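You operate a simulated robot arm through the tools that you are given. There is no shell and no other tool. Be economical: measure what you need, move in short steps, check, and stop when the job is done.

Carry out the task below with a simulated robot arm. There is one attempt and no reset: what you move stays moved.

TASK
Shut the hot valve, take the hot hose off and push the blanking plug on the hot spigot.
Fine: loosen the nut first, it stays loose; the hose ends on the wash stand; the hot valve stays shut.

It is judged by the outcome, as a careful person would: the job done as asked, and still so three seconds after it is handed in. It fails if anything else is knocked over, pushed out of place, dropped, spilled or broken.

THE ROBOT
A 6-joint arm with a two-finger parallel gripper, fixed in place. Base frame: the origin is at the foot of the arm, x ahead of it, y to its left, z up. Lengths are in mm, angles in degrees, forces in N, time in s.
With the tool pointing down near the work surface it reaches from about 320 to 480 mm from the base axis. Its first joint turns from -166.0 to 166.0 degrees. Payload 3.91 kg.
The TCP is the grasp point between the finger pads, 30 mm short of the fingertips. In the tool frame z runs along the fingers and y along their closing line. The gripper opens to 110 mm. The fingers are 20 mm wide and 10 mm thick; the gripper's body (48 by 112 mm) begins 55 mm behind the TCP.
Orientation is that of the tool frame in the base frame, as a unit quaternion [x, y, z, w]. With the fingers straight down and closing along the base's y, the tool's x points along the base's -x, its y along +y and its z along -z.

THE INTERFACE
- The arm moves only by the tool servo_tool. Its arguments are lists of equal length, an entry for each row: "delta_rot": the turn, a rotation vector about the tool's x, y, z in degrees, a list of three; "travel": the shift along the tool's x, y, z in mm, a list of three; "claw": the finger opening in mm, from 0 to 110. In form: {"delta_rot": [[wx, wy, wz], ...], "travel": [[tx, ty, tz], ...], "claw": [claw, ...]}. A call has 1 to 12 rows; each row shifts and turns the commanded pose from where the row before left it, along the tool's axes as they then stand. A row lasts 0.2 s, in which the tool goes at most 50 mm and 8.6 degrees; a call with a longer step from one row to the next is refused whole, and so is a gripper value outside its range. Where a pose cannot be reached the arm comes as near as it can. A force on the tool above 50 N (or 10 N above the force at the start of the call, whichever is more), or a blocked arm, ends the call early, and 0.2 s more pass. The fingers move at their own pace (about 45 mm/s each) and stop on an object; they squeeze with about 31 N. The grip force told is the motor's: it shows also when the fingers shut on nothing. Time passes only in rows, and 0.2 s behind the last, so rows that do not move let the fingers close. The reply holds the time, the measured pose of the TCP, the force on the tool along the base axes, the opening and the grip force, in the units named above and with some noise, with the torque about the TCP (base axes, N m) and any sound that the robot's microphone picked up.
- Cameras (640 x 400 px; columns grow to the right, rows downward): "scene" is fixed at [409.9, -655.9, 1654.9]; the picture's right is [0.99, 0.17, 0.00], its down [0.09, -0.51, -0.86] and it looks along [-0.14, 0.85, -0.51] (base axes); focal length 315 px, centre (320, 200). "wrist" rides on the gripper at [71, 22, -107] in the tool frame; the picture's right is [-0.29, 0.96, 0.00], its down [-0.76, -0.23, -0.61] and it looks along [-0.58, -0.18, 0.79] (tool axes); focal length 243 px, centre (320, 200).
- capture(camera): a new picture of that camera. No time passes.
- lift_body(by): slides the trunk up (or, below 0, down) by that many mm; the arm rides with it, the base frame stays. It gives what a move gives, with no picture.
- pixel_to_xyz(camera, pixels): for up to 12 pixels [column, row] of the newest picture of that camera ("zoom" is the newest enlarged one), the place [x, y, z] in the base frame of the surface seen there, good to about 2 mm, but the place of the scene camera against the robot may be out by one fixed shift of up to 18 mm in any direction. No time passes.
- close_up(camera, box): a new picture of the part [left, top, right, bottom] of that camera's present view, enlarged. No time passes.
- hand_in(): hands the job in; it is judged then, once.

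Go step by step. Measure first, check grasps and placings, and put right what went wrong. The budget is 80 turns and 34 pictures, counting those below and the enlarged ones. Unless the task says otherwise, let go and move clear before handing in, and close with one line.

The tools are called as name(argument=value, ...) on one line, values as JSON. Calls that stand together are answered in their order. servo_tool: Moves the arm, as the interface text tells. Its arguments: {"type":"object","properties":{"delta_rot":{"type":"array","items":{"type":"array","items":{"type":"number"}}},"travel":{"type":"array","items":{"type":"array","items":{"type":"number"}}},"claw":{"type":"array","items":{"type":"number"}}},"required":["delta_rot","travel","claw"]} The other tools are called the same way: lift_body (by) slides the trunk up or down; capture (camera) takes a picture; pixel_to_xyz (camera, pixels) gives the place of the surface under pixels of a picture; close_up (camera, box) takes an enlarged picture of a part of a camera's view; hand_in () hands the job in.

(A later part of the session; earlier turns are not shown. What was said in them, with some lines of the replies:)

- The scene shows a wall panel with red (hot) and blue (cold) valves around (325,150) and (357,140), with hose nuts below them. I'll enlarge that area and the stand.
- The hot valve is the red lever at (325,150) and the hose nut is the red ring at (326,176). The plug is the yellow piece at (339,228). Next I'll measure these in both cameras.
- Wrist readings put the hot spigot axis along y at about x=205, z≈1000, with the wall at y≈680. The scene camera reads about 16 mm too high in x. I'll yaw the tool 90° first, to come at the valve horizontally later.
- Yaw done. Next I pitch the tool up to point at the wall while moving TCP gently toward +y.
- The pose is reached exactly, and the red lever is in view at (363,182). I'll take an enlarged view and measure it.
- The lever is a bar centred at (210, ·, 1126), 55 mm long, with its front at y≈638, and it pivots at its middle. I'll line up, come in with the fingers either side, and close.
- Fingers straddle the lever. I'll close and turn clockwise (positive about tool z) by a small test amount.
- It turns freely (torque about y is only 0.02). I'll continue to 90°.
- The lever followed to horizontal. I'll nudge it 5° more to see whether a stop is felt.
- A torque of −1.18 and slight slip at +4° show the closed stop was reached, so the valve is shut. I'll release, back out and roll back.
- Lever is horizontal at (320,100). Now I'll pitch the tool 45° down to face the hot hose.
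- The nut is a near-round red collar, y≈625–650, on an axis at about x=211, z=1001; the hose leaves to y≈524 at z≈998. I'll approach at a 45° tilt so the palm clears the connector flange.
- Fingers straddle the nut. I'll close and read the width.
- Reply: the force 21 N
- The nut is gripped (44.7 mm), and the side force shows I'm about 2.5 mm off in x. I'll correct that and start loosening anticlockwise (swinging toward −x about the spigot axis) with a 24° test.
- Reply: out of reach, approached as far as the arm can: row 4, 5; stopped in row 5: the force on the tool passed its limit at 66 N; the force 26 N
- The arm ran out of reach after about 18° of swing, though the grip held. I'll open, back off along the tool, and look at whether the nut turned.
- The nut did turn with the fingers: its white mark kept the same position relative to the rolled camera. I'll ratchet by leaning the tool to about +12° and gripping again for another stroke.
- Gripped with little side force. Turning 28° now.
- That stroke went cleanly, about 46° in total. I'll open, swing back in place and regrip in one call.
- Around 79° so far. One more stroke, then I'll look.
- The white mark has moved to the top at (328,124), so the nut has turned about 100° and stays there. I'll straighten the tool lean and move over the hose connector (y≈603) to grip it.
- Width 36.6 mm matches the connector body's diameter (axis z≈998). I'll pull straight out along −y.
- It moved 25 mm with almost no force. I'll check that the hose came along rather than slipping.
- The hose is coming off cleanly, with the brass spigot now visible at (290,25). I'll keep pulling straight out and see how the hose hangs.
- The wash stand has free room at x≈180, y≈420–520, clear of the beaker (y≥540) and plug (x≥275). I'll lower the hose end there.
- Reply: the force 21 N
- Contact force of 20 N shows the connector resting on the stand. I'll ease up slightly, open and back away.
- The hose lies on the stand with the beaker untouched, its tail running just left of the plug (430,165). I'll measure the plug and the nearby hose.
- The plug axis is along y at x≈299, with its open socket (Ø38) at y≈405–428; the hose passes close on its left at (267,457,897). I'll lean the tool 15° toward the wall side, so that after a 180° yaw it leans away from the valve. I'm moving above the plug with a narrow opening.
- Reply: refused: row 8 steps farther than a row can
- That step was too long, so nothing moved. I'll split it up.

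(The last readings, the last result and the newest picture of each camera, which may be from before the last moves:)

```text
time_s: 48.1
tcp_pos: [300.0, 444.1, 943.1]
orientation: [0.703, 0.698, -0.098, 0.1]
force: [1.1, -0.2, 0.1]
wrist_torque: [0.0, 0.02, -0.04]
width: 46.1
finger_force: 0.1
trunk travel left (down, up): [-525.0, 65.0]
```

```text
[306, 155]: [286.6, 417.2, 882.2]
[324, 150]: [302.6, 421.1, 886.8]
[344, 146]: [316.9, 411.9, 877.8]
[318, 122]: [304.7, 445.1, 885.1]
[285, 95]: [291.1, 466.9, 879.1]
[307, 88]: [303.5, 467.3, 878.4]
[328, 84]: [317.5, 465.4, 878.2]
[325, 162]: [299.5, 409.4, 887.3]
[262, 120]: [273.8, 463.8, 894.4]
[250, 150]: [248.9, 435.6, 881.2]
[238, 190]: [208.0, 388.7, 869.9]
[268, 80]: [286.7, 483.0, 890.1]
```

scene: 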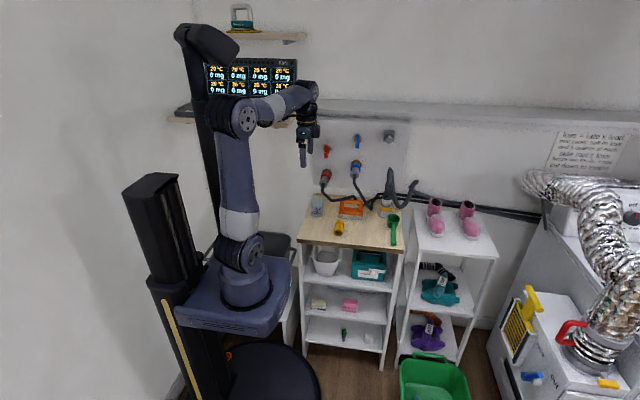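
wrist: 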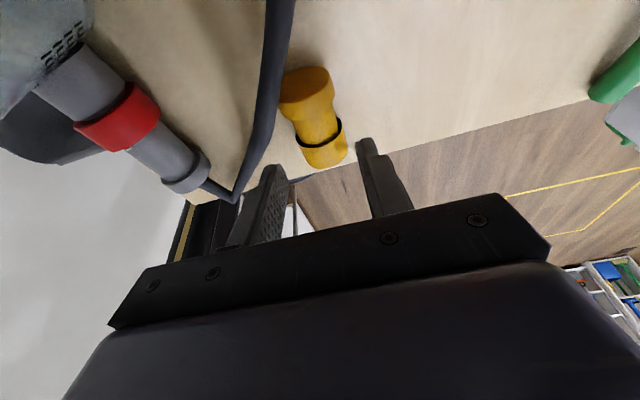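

The plug is centred at x≈300 and the hose's edge is at x≈261, so the left finger (outer x≈267) clears it. I'll descend and grip the socket part.

servo_tool(delta_rot=[[0, 0, 0], [0, 0, 0], [0, 0, 0], [0, 0, 0], [0, 0, 0], [0, 0, 0], [0, 0, 0]], travel=[[0, 0, 25], [0, 0, 20], [0, 0, 14], [0, 0, 0], [0, 0, 0], [0, 0, 0], [0, 0, 0]], claw=[46, 46, 46, 46, 0, 0, 0])

```text
time_s: 49.7
tcp_pos: [300.3, 424.9, 887.4]
orientation: [0.702, 0.699, -0.096, 0.099]
force: [-0.6, -0.5, 1.5]
wrist_torque: [-0.04, 0.02, 0.02]
width: 38.6
finger_force: 31.6
trunk travel left (down, up): [-525.0, 65.0]
```

The plug is held (38.6 mm). I'll lift it while drawing back from the cold hose.

servo_tool(delta_rot=[[0, 0, 0], [0, 0, 0], [0, 0, 0], [0, 0, 0], [0, 0, 0], [0, 0, 0]], travel=[[-2.7, 0, -9.6], [-38.4, 0, -25.6], [-38.4, 0, -25.6], [-11.5, 0, -41], [-11.5, 0, -41], [-8, 0, -29]], claw=[0, 0, 0, 0, 0, 0])

servo_tool(delta_rot=[[2.2, 0, -8], [2.2, 0, -8], [2.2, 0, -8]], travel=[[0, -30, 0], [0, -30, 0], [0, -30, 0]], claw=[0, 0, 0])

```text
time_s: 51.1
tcp_pos: [300.7, 367.1, 1083.4]
orientation: [0.702, 0.698, -0.096, 0.099]
force: [-0.3, -0.7, -0.6]
wrist_torque: [0.01, 0.02, 0.0]
width: 38.2
finger_force: 30.6
trunk travel left (down, up): [-525.0, 65.0]
```

```text
time_s: 51.9
tcp_pos: [212.0, 353.4, 1089.2]
orientation: [0.546, 0.823, -0.154, 0.036]
force: [0.6, 0.6, -0.9]
wrist_torque: [0.03, -0.03, 0.03]
width: 38.8
finger_force: 31.2
trunk travel left (down, up): [-525.0, 65.0]
```

My x-sign in that yaw was wrong, which added a little tilt. From the reading, the remaining rotation is 159° about tool axis (−0.272, −0.112, −0.956), and I'll carry it out in place.

servo_tool(delta_rot=[[-2.275, -0.935, -8.0], [-2.275, -0.935, -8.0], [-2.275, -0.935, -8.0], [-2.275, -0.935, -8.0], [-2.275, -0.935, -8.0], [-2.275, -0.935, -8.0], [-2.275, -0.935, -8.0], [-2.275, -0.935, -8.0], [-2.275, -0.935, -8.0], [-2.275, -0.935, -8.0], [-2.275, -0.935, -8.0], [-2.275, -0.935, -8.0]], travel=[[0, 0, 0], [0, 0, 0], [0, 0, 0], [0, 0, 0], [0, 0, 0], [0, 0, 0], [0, 0, 0], [0, 0, 0], [0, 0, 0], [0, 0, 0], [0, 0, 0], [0, 0, 0]], claw=[0, 0, 0, 0, 0, 0, 0, 0, 0, 0, 0, 0])

servo_tool(delta_rot=[[-2.275, -0.935, -8.0], [-2.275, -0.935, -8.0], [-2.275, -0.935, -8.0], [-2.275, -0.935, -8.0], [-2.275, -0.935, -8.0], [-2.275, -0.935, -8.0], [-2.275, -0.935, -8.0]], travel=[[0, 0, 0], [0, 0, 0], [0, 0, 0], [0, 0, 0], [0, 0, 0], [0, 0, 0], [0, 0, 0]], claw=[0, 0, 0, 0, 0, 0, 0])

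```text
time_s: 54.5
tcp_pos: [210.0, 355.9, 1090.3]
orientation: [-0.276, 0.956, -0.001, 0.095]
force: [0.1, 0.8, -0.7]
wrist_torque: [0.01, -0.02, 0.02]
width: 38.7
finger_force: 30.6
trunk travel left (down, up): [-525.0, 65.0]
```

```text
time_s: 56.1
tcp_pos: [209.7, 355.1, 1088.7]
orientation: [0.701, -0.7, -0.096, -0.099]
force: [-1.0, 0.0, -0.7]
wrist_torque: [0.03, 0.0, 0.0]
width: 38.6
finger_force: 31.0
trunk travel left (down, up): [-525.0, 65.0]
```

Orientation is now as wanted: open end toward the wall, tool leaning back 15°. I'll move the plug in front of the spigot and look.

servo_tool(delta_rot=[[0, 0, 0], [0, 0, 0], [0, 0, 0], [0, 0, 0]], travel=[[-34.9, 0, 28.5], [-34.9, 0, 28.5], [-34.9, 0, 28.5], [-34.9, 0, 28.5]], claw=[0, 0, 0, 0])

capture(camera="wrist")

```text
time_s: 57.1
tcp_pos: [208.5, 521.0, 1014.0]
orientation: [-0.7, 0.7, 0.097, 0.099]
force: [-0.1, -0.2, -1.6]
wrist_torque: [0.0, 0.0, 0.0]
width: 38.6
finger_force: 31.0
trunk travel left (down, up): [-525.0, 65.0]
```

```text
3 pictures are left
```

wrist: 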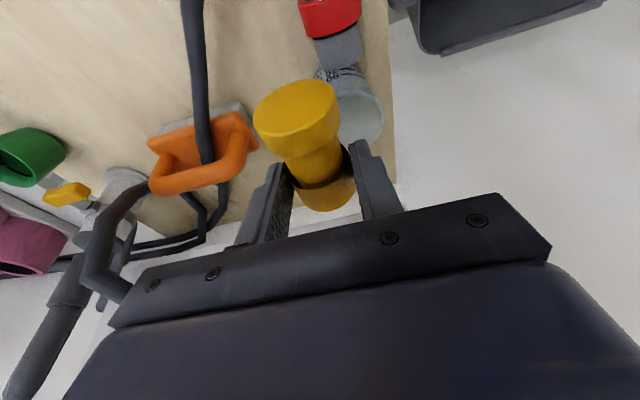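

The wrist view now shows only the plug's closed end, so I'll measure the spigot from a scene close-up, relative to known points.

pixel_to_xyz(camera="wrist", pixels=[[285, 130], [335, 118], [262, 115], [310, 160], [325, 195], [297, 82], [300, 135], [350, 190]])

close_up(camera="scene", box=[306, 140, 366, 200])

```text
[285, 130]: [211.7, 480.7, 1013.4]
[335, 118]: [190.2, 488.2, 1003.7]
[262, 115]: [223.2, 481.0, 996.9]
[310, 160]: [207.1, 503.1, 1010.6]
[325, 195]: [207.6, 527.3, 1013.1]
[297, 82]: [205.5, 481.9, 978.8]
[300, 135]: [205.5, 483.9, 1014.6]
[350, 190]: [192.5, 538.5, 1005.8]
```

```text
6.67 times, centred on (336, 170) of scene
```

zoom: 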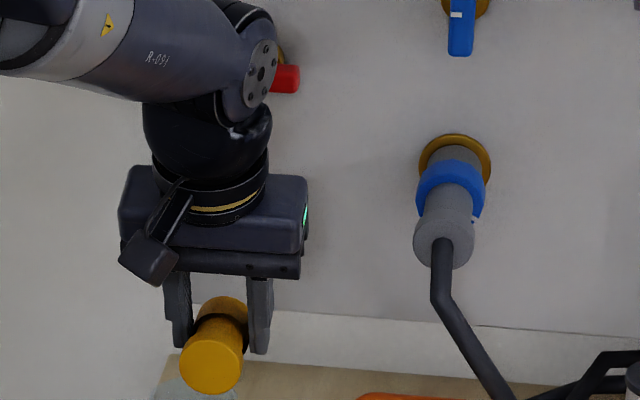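

The spigot is hidden by the gripper from both cameras. I'll step up and to the side so the wrist camera can see the bare spigot, and measure it.

servo_tool(delta_rot=[[0, 0, 0], [0, 0, 0], [0, 0, 0], [0, 0, 0], [0, 0, 0], [0, 0, 0]], travel=[[13, 0, -24], [-6.7, 0, -32], [-6.7, 0, -35], [-6.7, 0, -36], [-6.7, -41, 0], [0, -40.5, 0]], claw=[0, 0, 0, 0, 0, 0])

capture(camera="wrist")

```text
time_s: 58.5
tcp_pos: [293.0, 495.8, 1145.1]
orientation: [-0.699, 0.701, 0.098, 0.099]
force: [0.2, 0.1, -0.9]
wrist_torque: [0.01, -0.01, -0.04]
width: 38.4
finger_force: 30.6
trunk travel left (down, up): [-525.0, 65.0]
```

```text
1 pictures are left
```

wrist: 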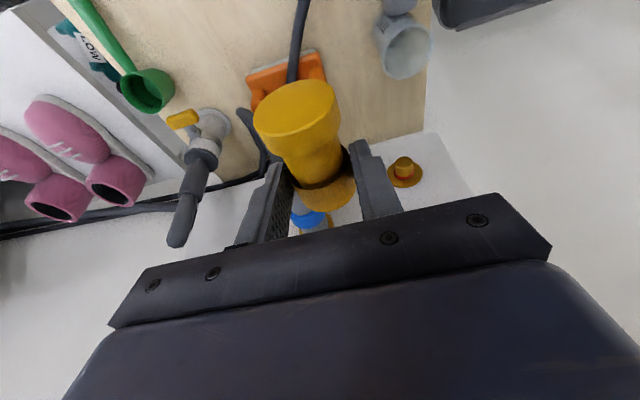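

The bare spigot is visible at (404,165). I'll measure its end face and flange.

pixel_to_xyz(camera="wrist", pixels=[[403, 158], [403, 162], [397, 163], [410, 162], [404, 167], [404, 172], [398, 170], [411, 170], [390, 176], [420, 174], [404, 184], [404, 179]])

```text
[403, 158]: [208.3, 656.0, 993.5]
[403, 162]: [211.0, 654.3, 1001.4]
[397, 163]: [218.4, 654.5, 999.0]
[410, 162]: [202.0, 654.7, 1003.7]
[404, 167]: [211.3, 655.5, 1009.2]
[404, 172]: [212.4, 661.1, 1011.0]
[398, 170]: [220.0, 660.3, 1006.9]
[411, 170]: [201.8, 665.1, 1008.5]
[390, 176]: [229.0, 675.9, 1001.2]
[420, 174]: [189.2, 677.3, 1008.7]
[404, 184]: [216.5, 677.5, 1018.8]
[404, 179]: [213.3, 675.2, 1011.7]
```

The spigot axis is at (210, 999.5), with the end face at y≈654 and its flange at 676. With a vertical grip the gripper body would hit the valve lever, so I'll set the plug down at (345, 435) with the opening facing the wall. Then I'll regrip it near the cap at a 45° tilt.

servo_tool(delta_rot=[[0, 0, 0], [0, 0, 0], [0, 0, 0], [0, 0, 0], [0, 0, 0], [0, 0, 0], [0, 0, 0], [0, 0, 0]], travel=[[29.4, -26, -8.2], [29.4, -26, -8.2], [11.4, 0, 40.6], [11.4, 0, 40.6], [11.4, 0, 40.6], [11.4, 0, 40.6], [11.4, 0, 40.6], [10, 0, 36]], claw=[0, 0, 0, 0, 0, 0, 0, 0])

```text
time_s: 60.3
tcp_pos: [340.5, 442.9, 897.3]
orientation: [-0.7, 0.7, 0.098, 0.099]
force: [-0.5, 0.7, -0.7]
wrist_torque: [-0.03, 0.04, -0.02]
width: 38.6
finger_force: 31.2
trunk travel left (down, up): [-525.0, 65.0]
```

servo_tool(delta_rot=[[0, 0, 0], [0, 0, 0], [0, 0, 0], [0, 0, 0]], travel=[[0.8, 0, 2.9], [0.8, 0, 2.9], [0.5, 0, 1.9], [0.3, 0, 1]], claw=[0, 0, 0, 0])

```text
time_s: 61.3
tcp_pos: [342.6, 440.9, 888.7]
orientation: [0.7, -0.7, -0.096, -0.099]
force: [-0.9, -0.9, 4.6]
wrist_torque: [-0.15, 0.1, -0.02]
width: 38.2
finger_force: 30.8
trunk travel left (down, up): [-525.0, 65.0]
```

Light contact (4.6 N). I'll release and rise along the tool axis.

servo_tool(delta_rot=[[0, 0, 0], [0, 0, 0], [0, 0, 0], [0, 0, 0], [0, 0, 0], [0, 0, 0], [0, 0, 0], [0, 0, 0]], travel=[[0, 0, 0], [0, 0, 0], [0, 0, 0], [0, 0, -20], [0, 0, -40], [0, 0, -40], [0, 0, -40], [0, 0, -30]], claw=[42, 50, 56, 56, 56, 56, 60, 60])

```text
time_s: 63.1
tcp_pos: [342.0, 393.4, 1050.6]
orientation: [0.701, -0.7, -0.097, -0.097]
force: [-0.5, -0.2, 0.8]
wrist_torque: [0.02, -0.01, 0.04]
width: 59.9
finger_force: 0.1
trunk travel left (down, up): [-525.0, 65.0]
```

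Released. Now I pitch to 45° and go to the pre-grasp pose in front of the plug.

servo_tool(delta_rot=[[0, -7.33, 0], [0, -7.33, 0], [0, -7.33, 0], [0, -7.33, 0], [0, 0, 0], [0, 0, 0], [0, 0, 0]], travel=[[0, 0, 0], [0, 0, 0], [0, 0, 0], [0, 0, 0], [36.3, 0, 20.3], [36.3, 0, 20.3], [36.3, 0, 20.2]], claw=[60, 60, 60, 60, 60, 60, 60])

```text
time_s: 64.7
tcp_pos: [343.0, 361.8, 930.4]
orientation: [-0.652, 0.653, 0.271, 0.274]
force: [-0.3, -0.7, 0.0]
wrist_torque: [-0.01, 0.03, -0.03]
width: 60.3
finger_force: 0.1
trunk travel left (down, up): [-525.0, 65.0]
```

servo_tool(delta_rot=[[0, 0, 0], [0, 0, 0], [0, 0, 0], [0, 0, 0], [0, 0, 0], [0, 0, 0], [0, 0, 0], [0, 0, 0]], travel=[[1, 0.5, 30], [0, 0, 24], [0, 0, 13.5], [0, 0, 0], [0, 0, 0], [0, 0, 0], [0, 0, 0], [0, 0, 0]], claw=[60, 60, 60, 60, 0, 0, 0, 0])

```text
time_s: 66.5
tcp_pos: [343.9, 407.9, 881.5]
orientation: [0.653, -0.653, -0.271, -0.272]
force: [-0.5, -0.2, 0.3]
wrist_torque: [-0.01, -0.01, 0.03]
width: 38.8
finger_force: 31.6
trunk travel left (down, up): [-525.0, 65.0]
```

Gripped at 38.8 mm. I'll lift, shift to x=210 and bring the plug just short of the spigot.

servo_tool(delta_rot=[[0, 0, 0], [0, 0, 0], [0, 0, 0], [0, 0, 0], [0, 0, 0], [0, 0, 0], [0, 0, 0], [0, 0, 0], [0, 0, 0], [0, 0, 0]], travel=[[-31, 0, -31], [-31, 0, -31], [-31, 0, -31], [0, 44.5, 0], [0, 44.5, 0], [0, 44.5, 0], [-26.5, 0, 26.5], [-26.5, 0, 26.5], [-26.5, 0, 26.5], [-26.5, 0, 26.5]], claw=[0, 0, 0, 0, 0, 0, 0, 0, 0, 0])

capture(camera="wrist")

```text
time_s: 68.7
tcp_pos: [208.6, 558.7, 1013.6]
orientation: [-0.653, 0.653, 0.271, 0.273]
force: [0.3, -0.3, -0.1]
wrist_torque: [0.02, -0.02, -0.03]
width: 38.9
finger_force: 30.4
trunk travel left (down, up): [-525.0, 65.0]
```

```text
0 pictures are left
```

wrist: 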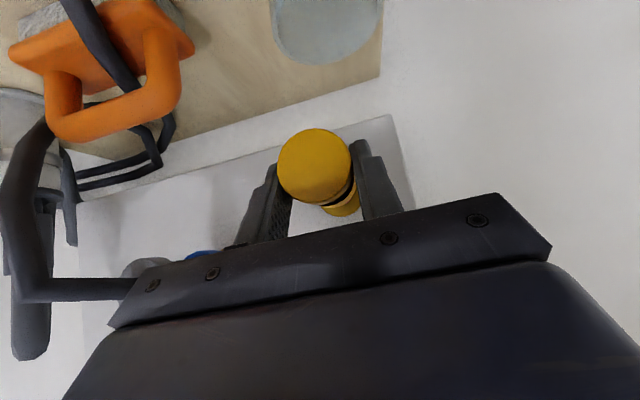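

The plug is held straight, with its cap at (315,165). I'll measure it for alignment.

pixel_to_xyz(camera="wrist", pixels=[[315, 165], [282, 165], [348, 165], [314, 133], [318, 201], [300, 140], [335, 195], [345, 208], [344, 180], [290, 190]])

```text
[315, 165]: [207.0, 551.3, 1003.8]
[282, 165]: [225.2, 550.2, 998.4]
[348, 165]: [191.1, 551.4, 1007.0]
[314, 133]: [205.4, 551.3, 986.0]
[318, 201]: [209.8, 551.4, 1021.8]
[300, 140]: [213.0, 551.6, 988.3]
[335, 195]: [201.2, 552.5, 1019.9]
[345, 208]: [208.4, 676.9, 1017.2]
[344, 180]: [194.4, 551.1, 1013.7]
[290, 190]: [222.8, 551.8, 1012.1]
```

The cap centre is near (208, ·, 1002), against the spigot at (210, ·, 1000). I'll correct by +1.5 in x and −2 in z, and advance to just before contact.

servo_tool(delta_rot=[[0, 0, 0], [0, 0, 0], [0, 0, 0], [0, 0, 0], [0, 0, 0], [0, 0, 0], [0, 0, 0]], travel=[[1.4, -1.5, 1.4], [-9, 0, 9], [-9, 0, 9], [-9, 0, 9], [-3, 0, 3], [-3, 0, 3], [-2, 0, 2]], claw=[0, 0, 0, 0, 0, 0, 0])

```text
time_s: 70.3
tcp_pos: [211.1, 604.7, 1012.4]
orientation: [-0.653, 0.653, 0.271, 0.273]
force: [0.4, -3.3, -0.2]
wrist_torque: [-0.06, -0.01, -0.09]
width: 38.7
finger_force: 31.1
trunk travel left (down, up): [-525.0, 65.0]
```

A slight −3 N in y means contact is starting. I'll continue gently.

servo_tool(delta_rot=[[0, 0, 0], [0, 0, 0], [0, 0, 0]], travel=[[-2, 0, 2], [-2, 0, 2], [-2, 0, 2]], claw=[0, 0, 0])

```text
time_s: 71.1
tcp_pos: [211.4, 613.2, 1012.0]
orientation: [-0.653, 0.653, 0.272, 0.272]
force: [2.2, -9.0, -3.2]
wrist_torque: [-0.25, -0.11, -0.17]
width: 38.7
finger_force: 31.4
trunk travel left (down, up): [-525.0, 65.0]
```

It is sliding on with about 9 N of friction. Continuing toward the flange.

servo_tool(delta_rot=[[0, 0, 0], [0, 0, 0], [0, 0, 0]], travel=[[-2, 0, 2], [-2, 0, 2], [-2, 0, 2]], claw=[0, 0, 0])

```text
time_s: 71.9
tcp_pos: [211.3, 619.3, 1011.5]
orientation: [0.653, -0.653, -0.271, -0.272]
force: [2.5, -21.0, -7.2]
wrist_torque: [-0.24, -0.03, -0.15]
width: 38.9
finger_force: 31.4
trunk travel left (down, up): [-525.0, 65.0]
```

servo_tool(delta_rot=[[0, 0, 0], [0, 0, 0], [0, 0, 0], [0, 0, 0]], travel=[[-1.5, 0, 1.5], [-1.5, 0, 1.5], [-1.5, 0, 1.5], [-1.5, 0, 1.5]], claw=[0, 0, 0, 0])

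```text
time_s: 73.0
tcp_pos: [212.5, 623.5, 1013.3]
orientation: [0.654, -0.654, -0.27, -0.27]
force: [0.0, -32.7, 12.9]
wrist_torque: [0.39, -0.17, -0.22]
width: 38.8
finger_force: 30.9
trunk travel left (down, up): [-525.0, 65.0]
stopped in row 4: the force on the tool passed its limit at 50 N (the readings are from after the stop); the commanded pose is now the measured one
```

It hit a firm stop at TCP y≈623.5, which puts the plug mouth at the flange (≈676). I'll release, back off and turn the tool horizontal, to press the cap with closed fingertips and confirm it is fully seated.

servo_tool(delta_rot=[[0, 0, 0], [0, 0, 0], [0, 0, 0], [0, 0, 0], [0, 0, 0], [0, 0, 0], [0, 0, 0], [0, 0, 0]], travel=[[0, 0, 0], [0, 0, 0], [0, 0, 0], [0, 0, -20], [0, 0, -30], [0, 0, -40], [30, 0, -30], [30, 0, -30]], claw=[46, 58, 64, 64, 64, 64, 40, 10])

servo_tool(delta_rot=[[0, -7.5, 0], [0, -7.5, 0], [0, -7.5, 0], [0, -7.5, 0], [0, -7.5, 0], [0, -7.5, 0], [0, 0, 0]], travel=[[0, 0, 0], [0, 0, 0], [0, 0, 0], [0, 0, 0], [0, 0, 0], [0, 0, 0], [0, 0, 0]], claw=[0, 0, 0, 0, 0, 0, 0])

```text
time_s: 74.8
tcp_pos: [210.2, 478.4, 1078.2]
orientation: [-0.653, 0.654, 0.269, 0.271]
force: [-1.0, 0.7, 0.2]
wrist_torque: [-0.01, -0.01, 0.03]
width: 12.2
finger_force: 0.2
trunk travel left (down, up): [-525.0, 65.0]
```

```text
time_s: 76.4
tcp_pos: [212.2, 480.8, 1074.2]
orientation: [-0.5, 0.501, 0.499, 0.5]
force: [-0.1, -0.1, -0.2]
wrist_torque: [0.01, -0.01, -0.02]
width: 0.0
finger_force: 31.0
trunk travel left (down, up): [-525.0, 65.0]
```

servo_tool(delta_rot=[[0, 0, 0], [0, 0, 0], [0, 0, 0], [0, 0, 0], [0, 0, 0], [0, 0, 0], [0, 0, 0]], travel=[[37, 1, 0], [37, 1, 0], [0, 0, 35], [0, 0, 35], [0, 0, 15], [0, 0, 8], [0, 0, 5]], claw=[0, 0, 0, 0, 0, 0, 0])

```text
time_s: 78.0
tcp_pos: [210.0, 577.9, 1000.2]
orientation: [0.501, -0.501, -0.499, -0.499]
force: [-0.1, 0.5, 0.6]
wrist_torque: [0.0, 0.0, 0.02]
width: 0.1
finger_force: 30.8
trunk travel left (down, up): [-525.0, 65.0]
```

Tips are at y≈608 with no contact yet. I'll press forward slowly.

servo_tool(delta_rot=[[0, 0, 0], [0, 0, 0], [0, 0, 0], [0, 0, 0], [0, 0, 0], [0, 0, 0]], travel=[[0, 0, 3], [0, 0, 3], [0, 0, 3], [0, 0, 3], [0, 0, 3], [0, 0, 3]], claw=[0, 0, 0, 0, 0, 0])

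```text
time_s: 79.0
tcp_pos: [208.9, 582.7, 999.0]
orientation: [-0.501, 0.503, 0.498, 0.498]
force: [-0.8, -39.9, 9.0]
wrist_torque: [0.46, -0.19, 0.01]
width: 0.0
finger_force: 31.1
trunk travel left (down, up): [-525.0, 65.0]
stopped in row 4: the force on the tool passed its limit at 52 N (the readings are from after the stop); the commanded pose is now the measured one
```

The cap is firm at y≈614 (50 N without moving), so the plug is fully seated. I'll back away clear.

servo_tool(delta_rot=[[0, 0, 0], [0, 0, 0], [0, 0, 0], [0, 0, 0], [0, 0, 0], [0, 0, 0], [0, 0, 0]], travel=[[0, 0, -20], [0, 0, -40], [0, 0, -40], [-20, 0, -30], [-30, 0, 0], [-30, 0, 0], [0, 0, 0]], claw=[0, 0, 0, 0, 0, 0, 0])

```text
time_s: 80.6
tcp_pos: [212.8, 459.3, 1079.4]
orientation: [-0.502, 0.504, 0.497, 0.497]
force: [-0.5, -0.8, 0.0]
wrist_torque: [0.02, 0.02, -0.02]
width: 0.2
finger_force: 31.4
out of reach, approached as far as the arm can: row 3
trunk travel left (down, up): [-525.0, 65.0]
```

The arm is clear of everything and reads no force, so I'm handing in.

hand_in()

```text
The job is handed in.
```

The hot valve is shut, the nut is loosened, the hot hose is off and lying on the wash stand, and the blanking plug is pushed fully onto the hot spigot. I had no pictures left at the end, so the seating is confirmed by force only: the plug did not move under about 50 N.
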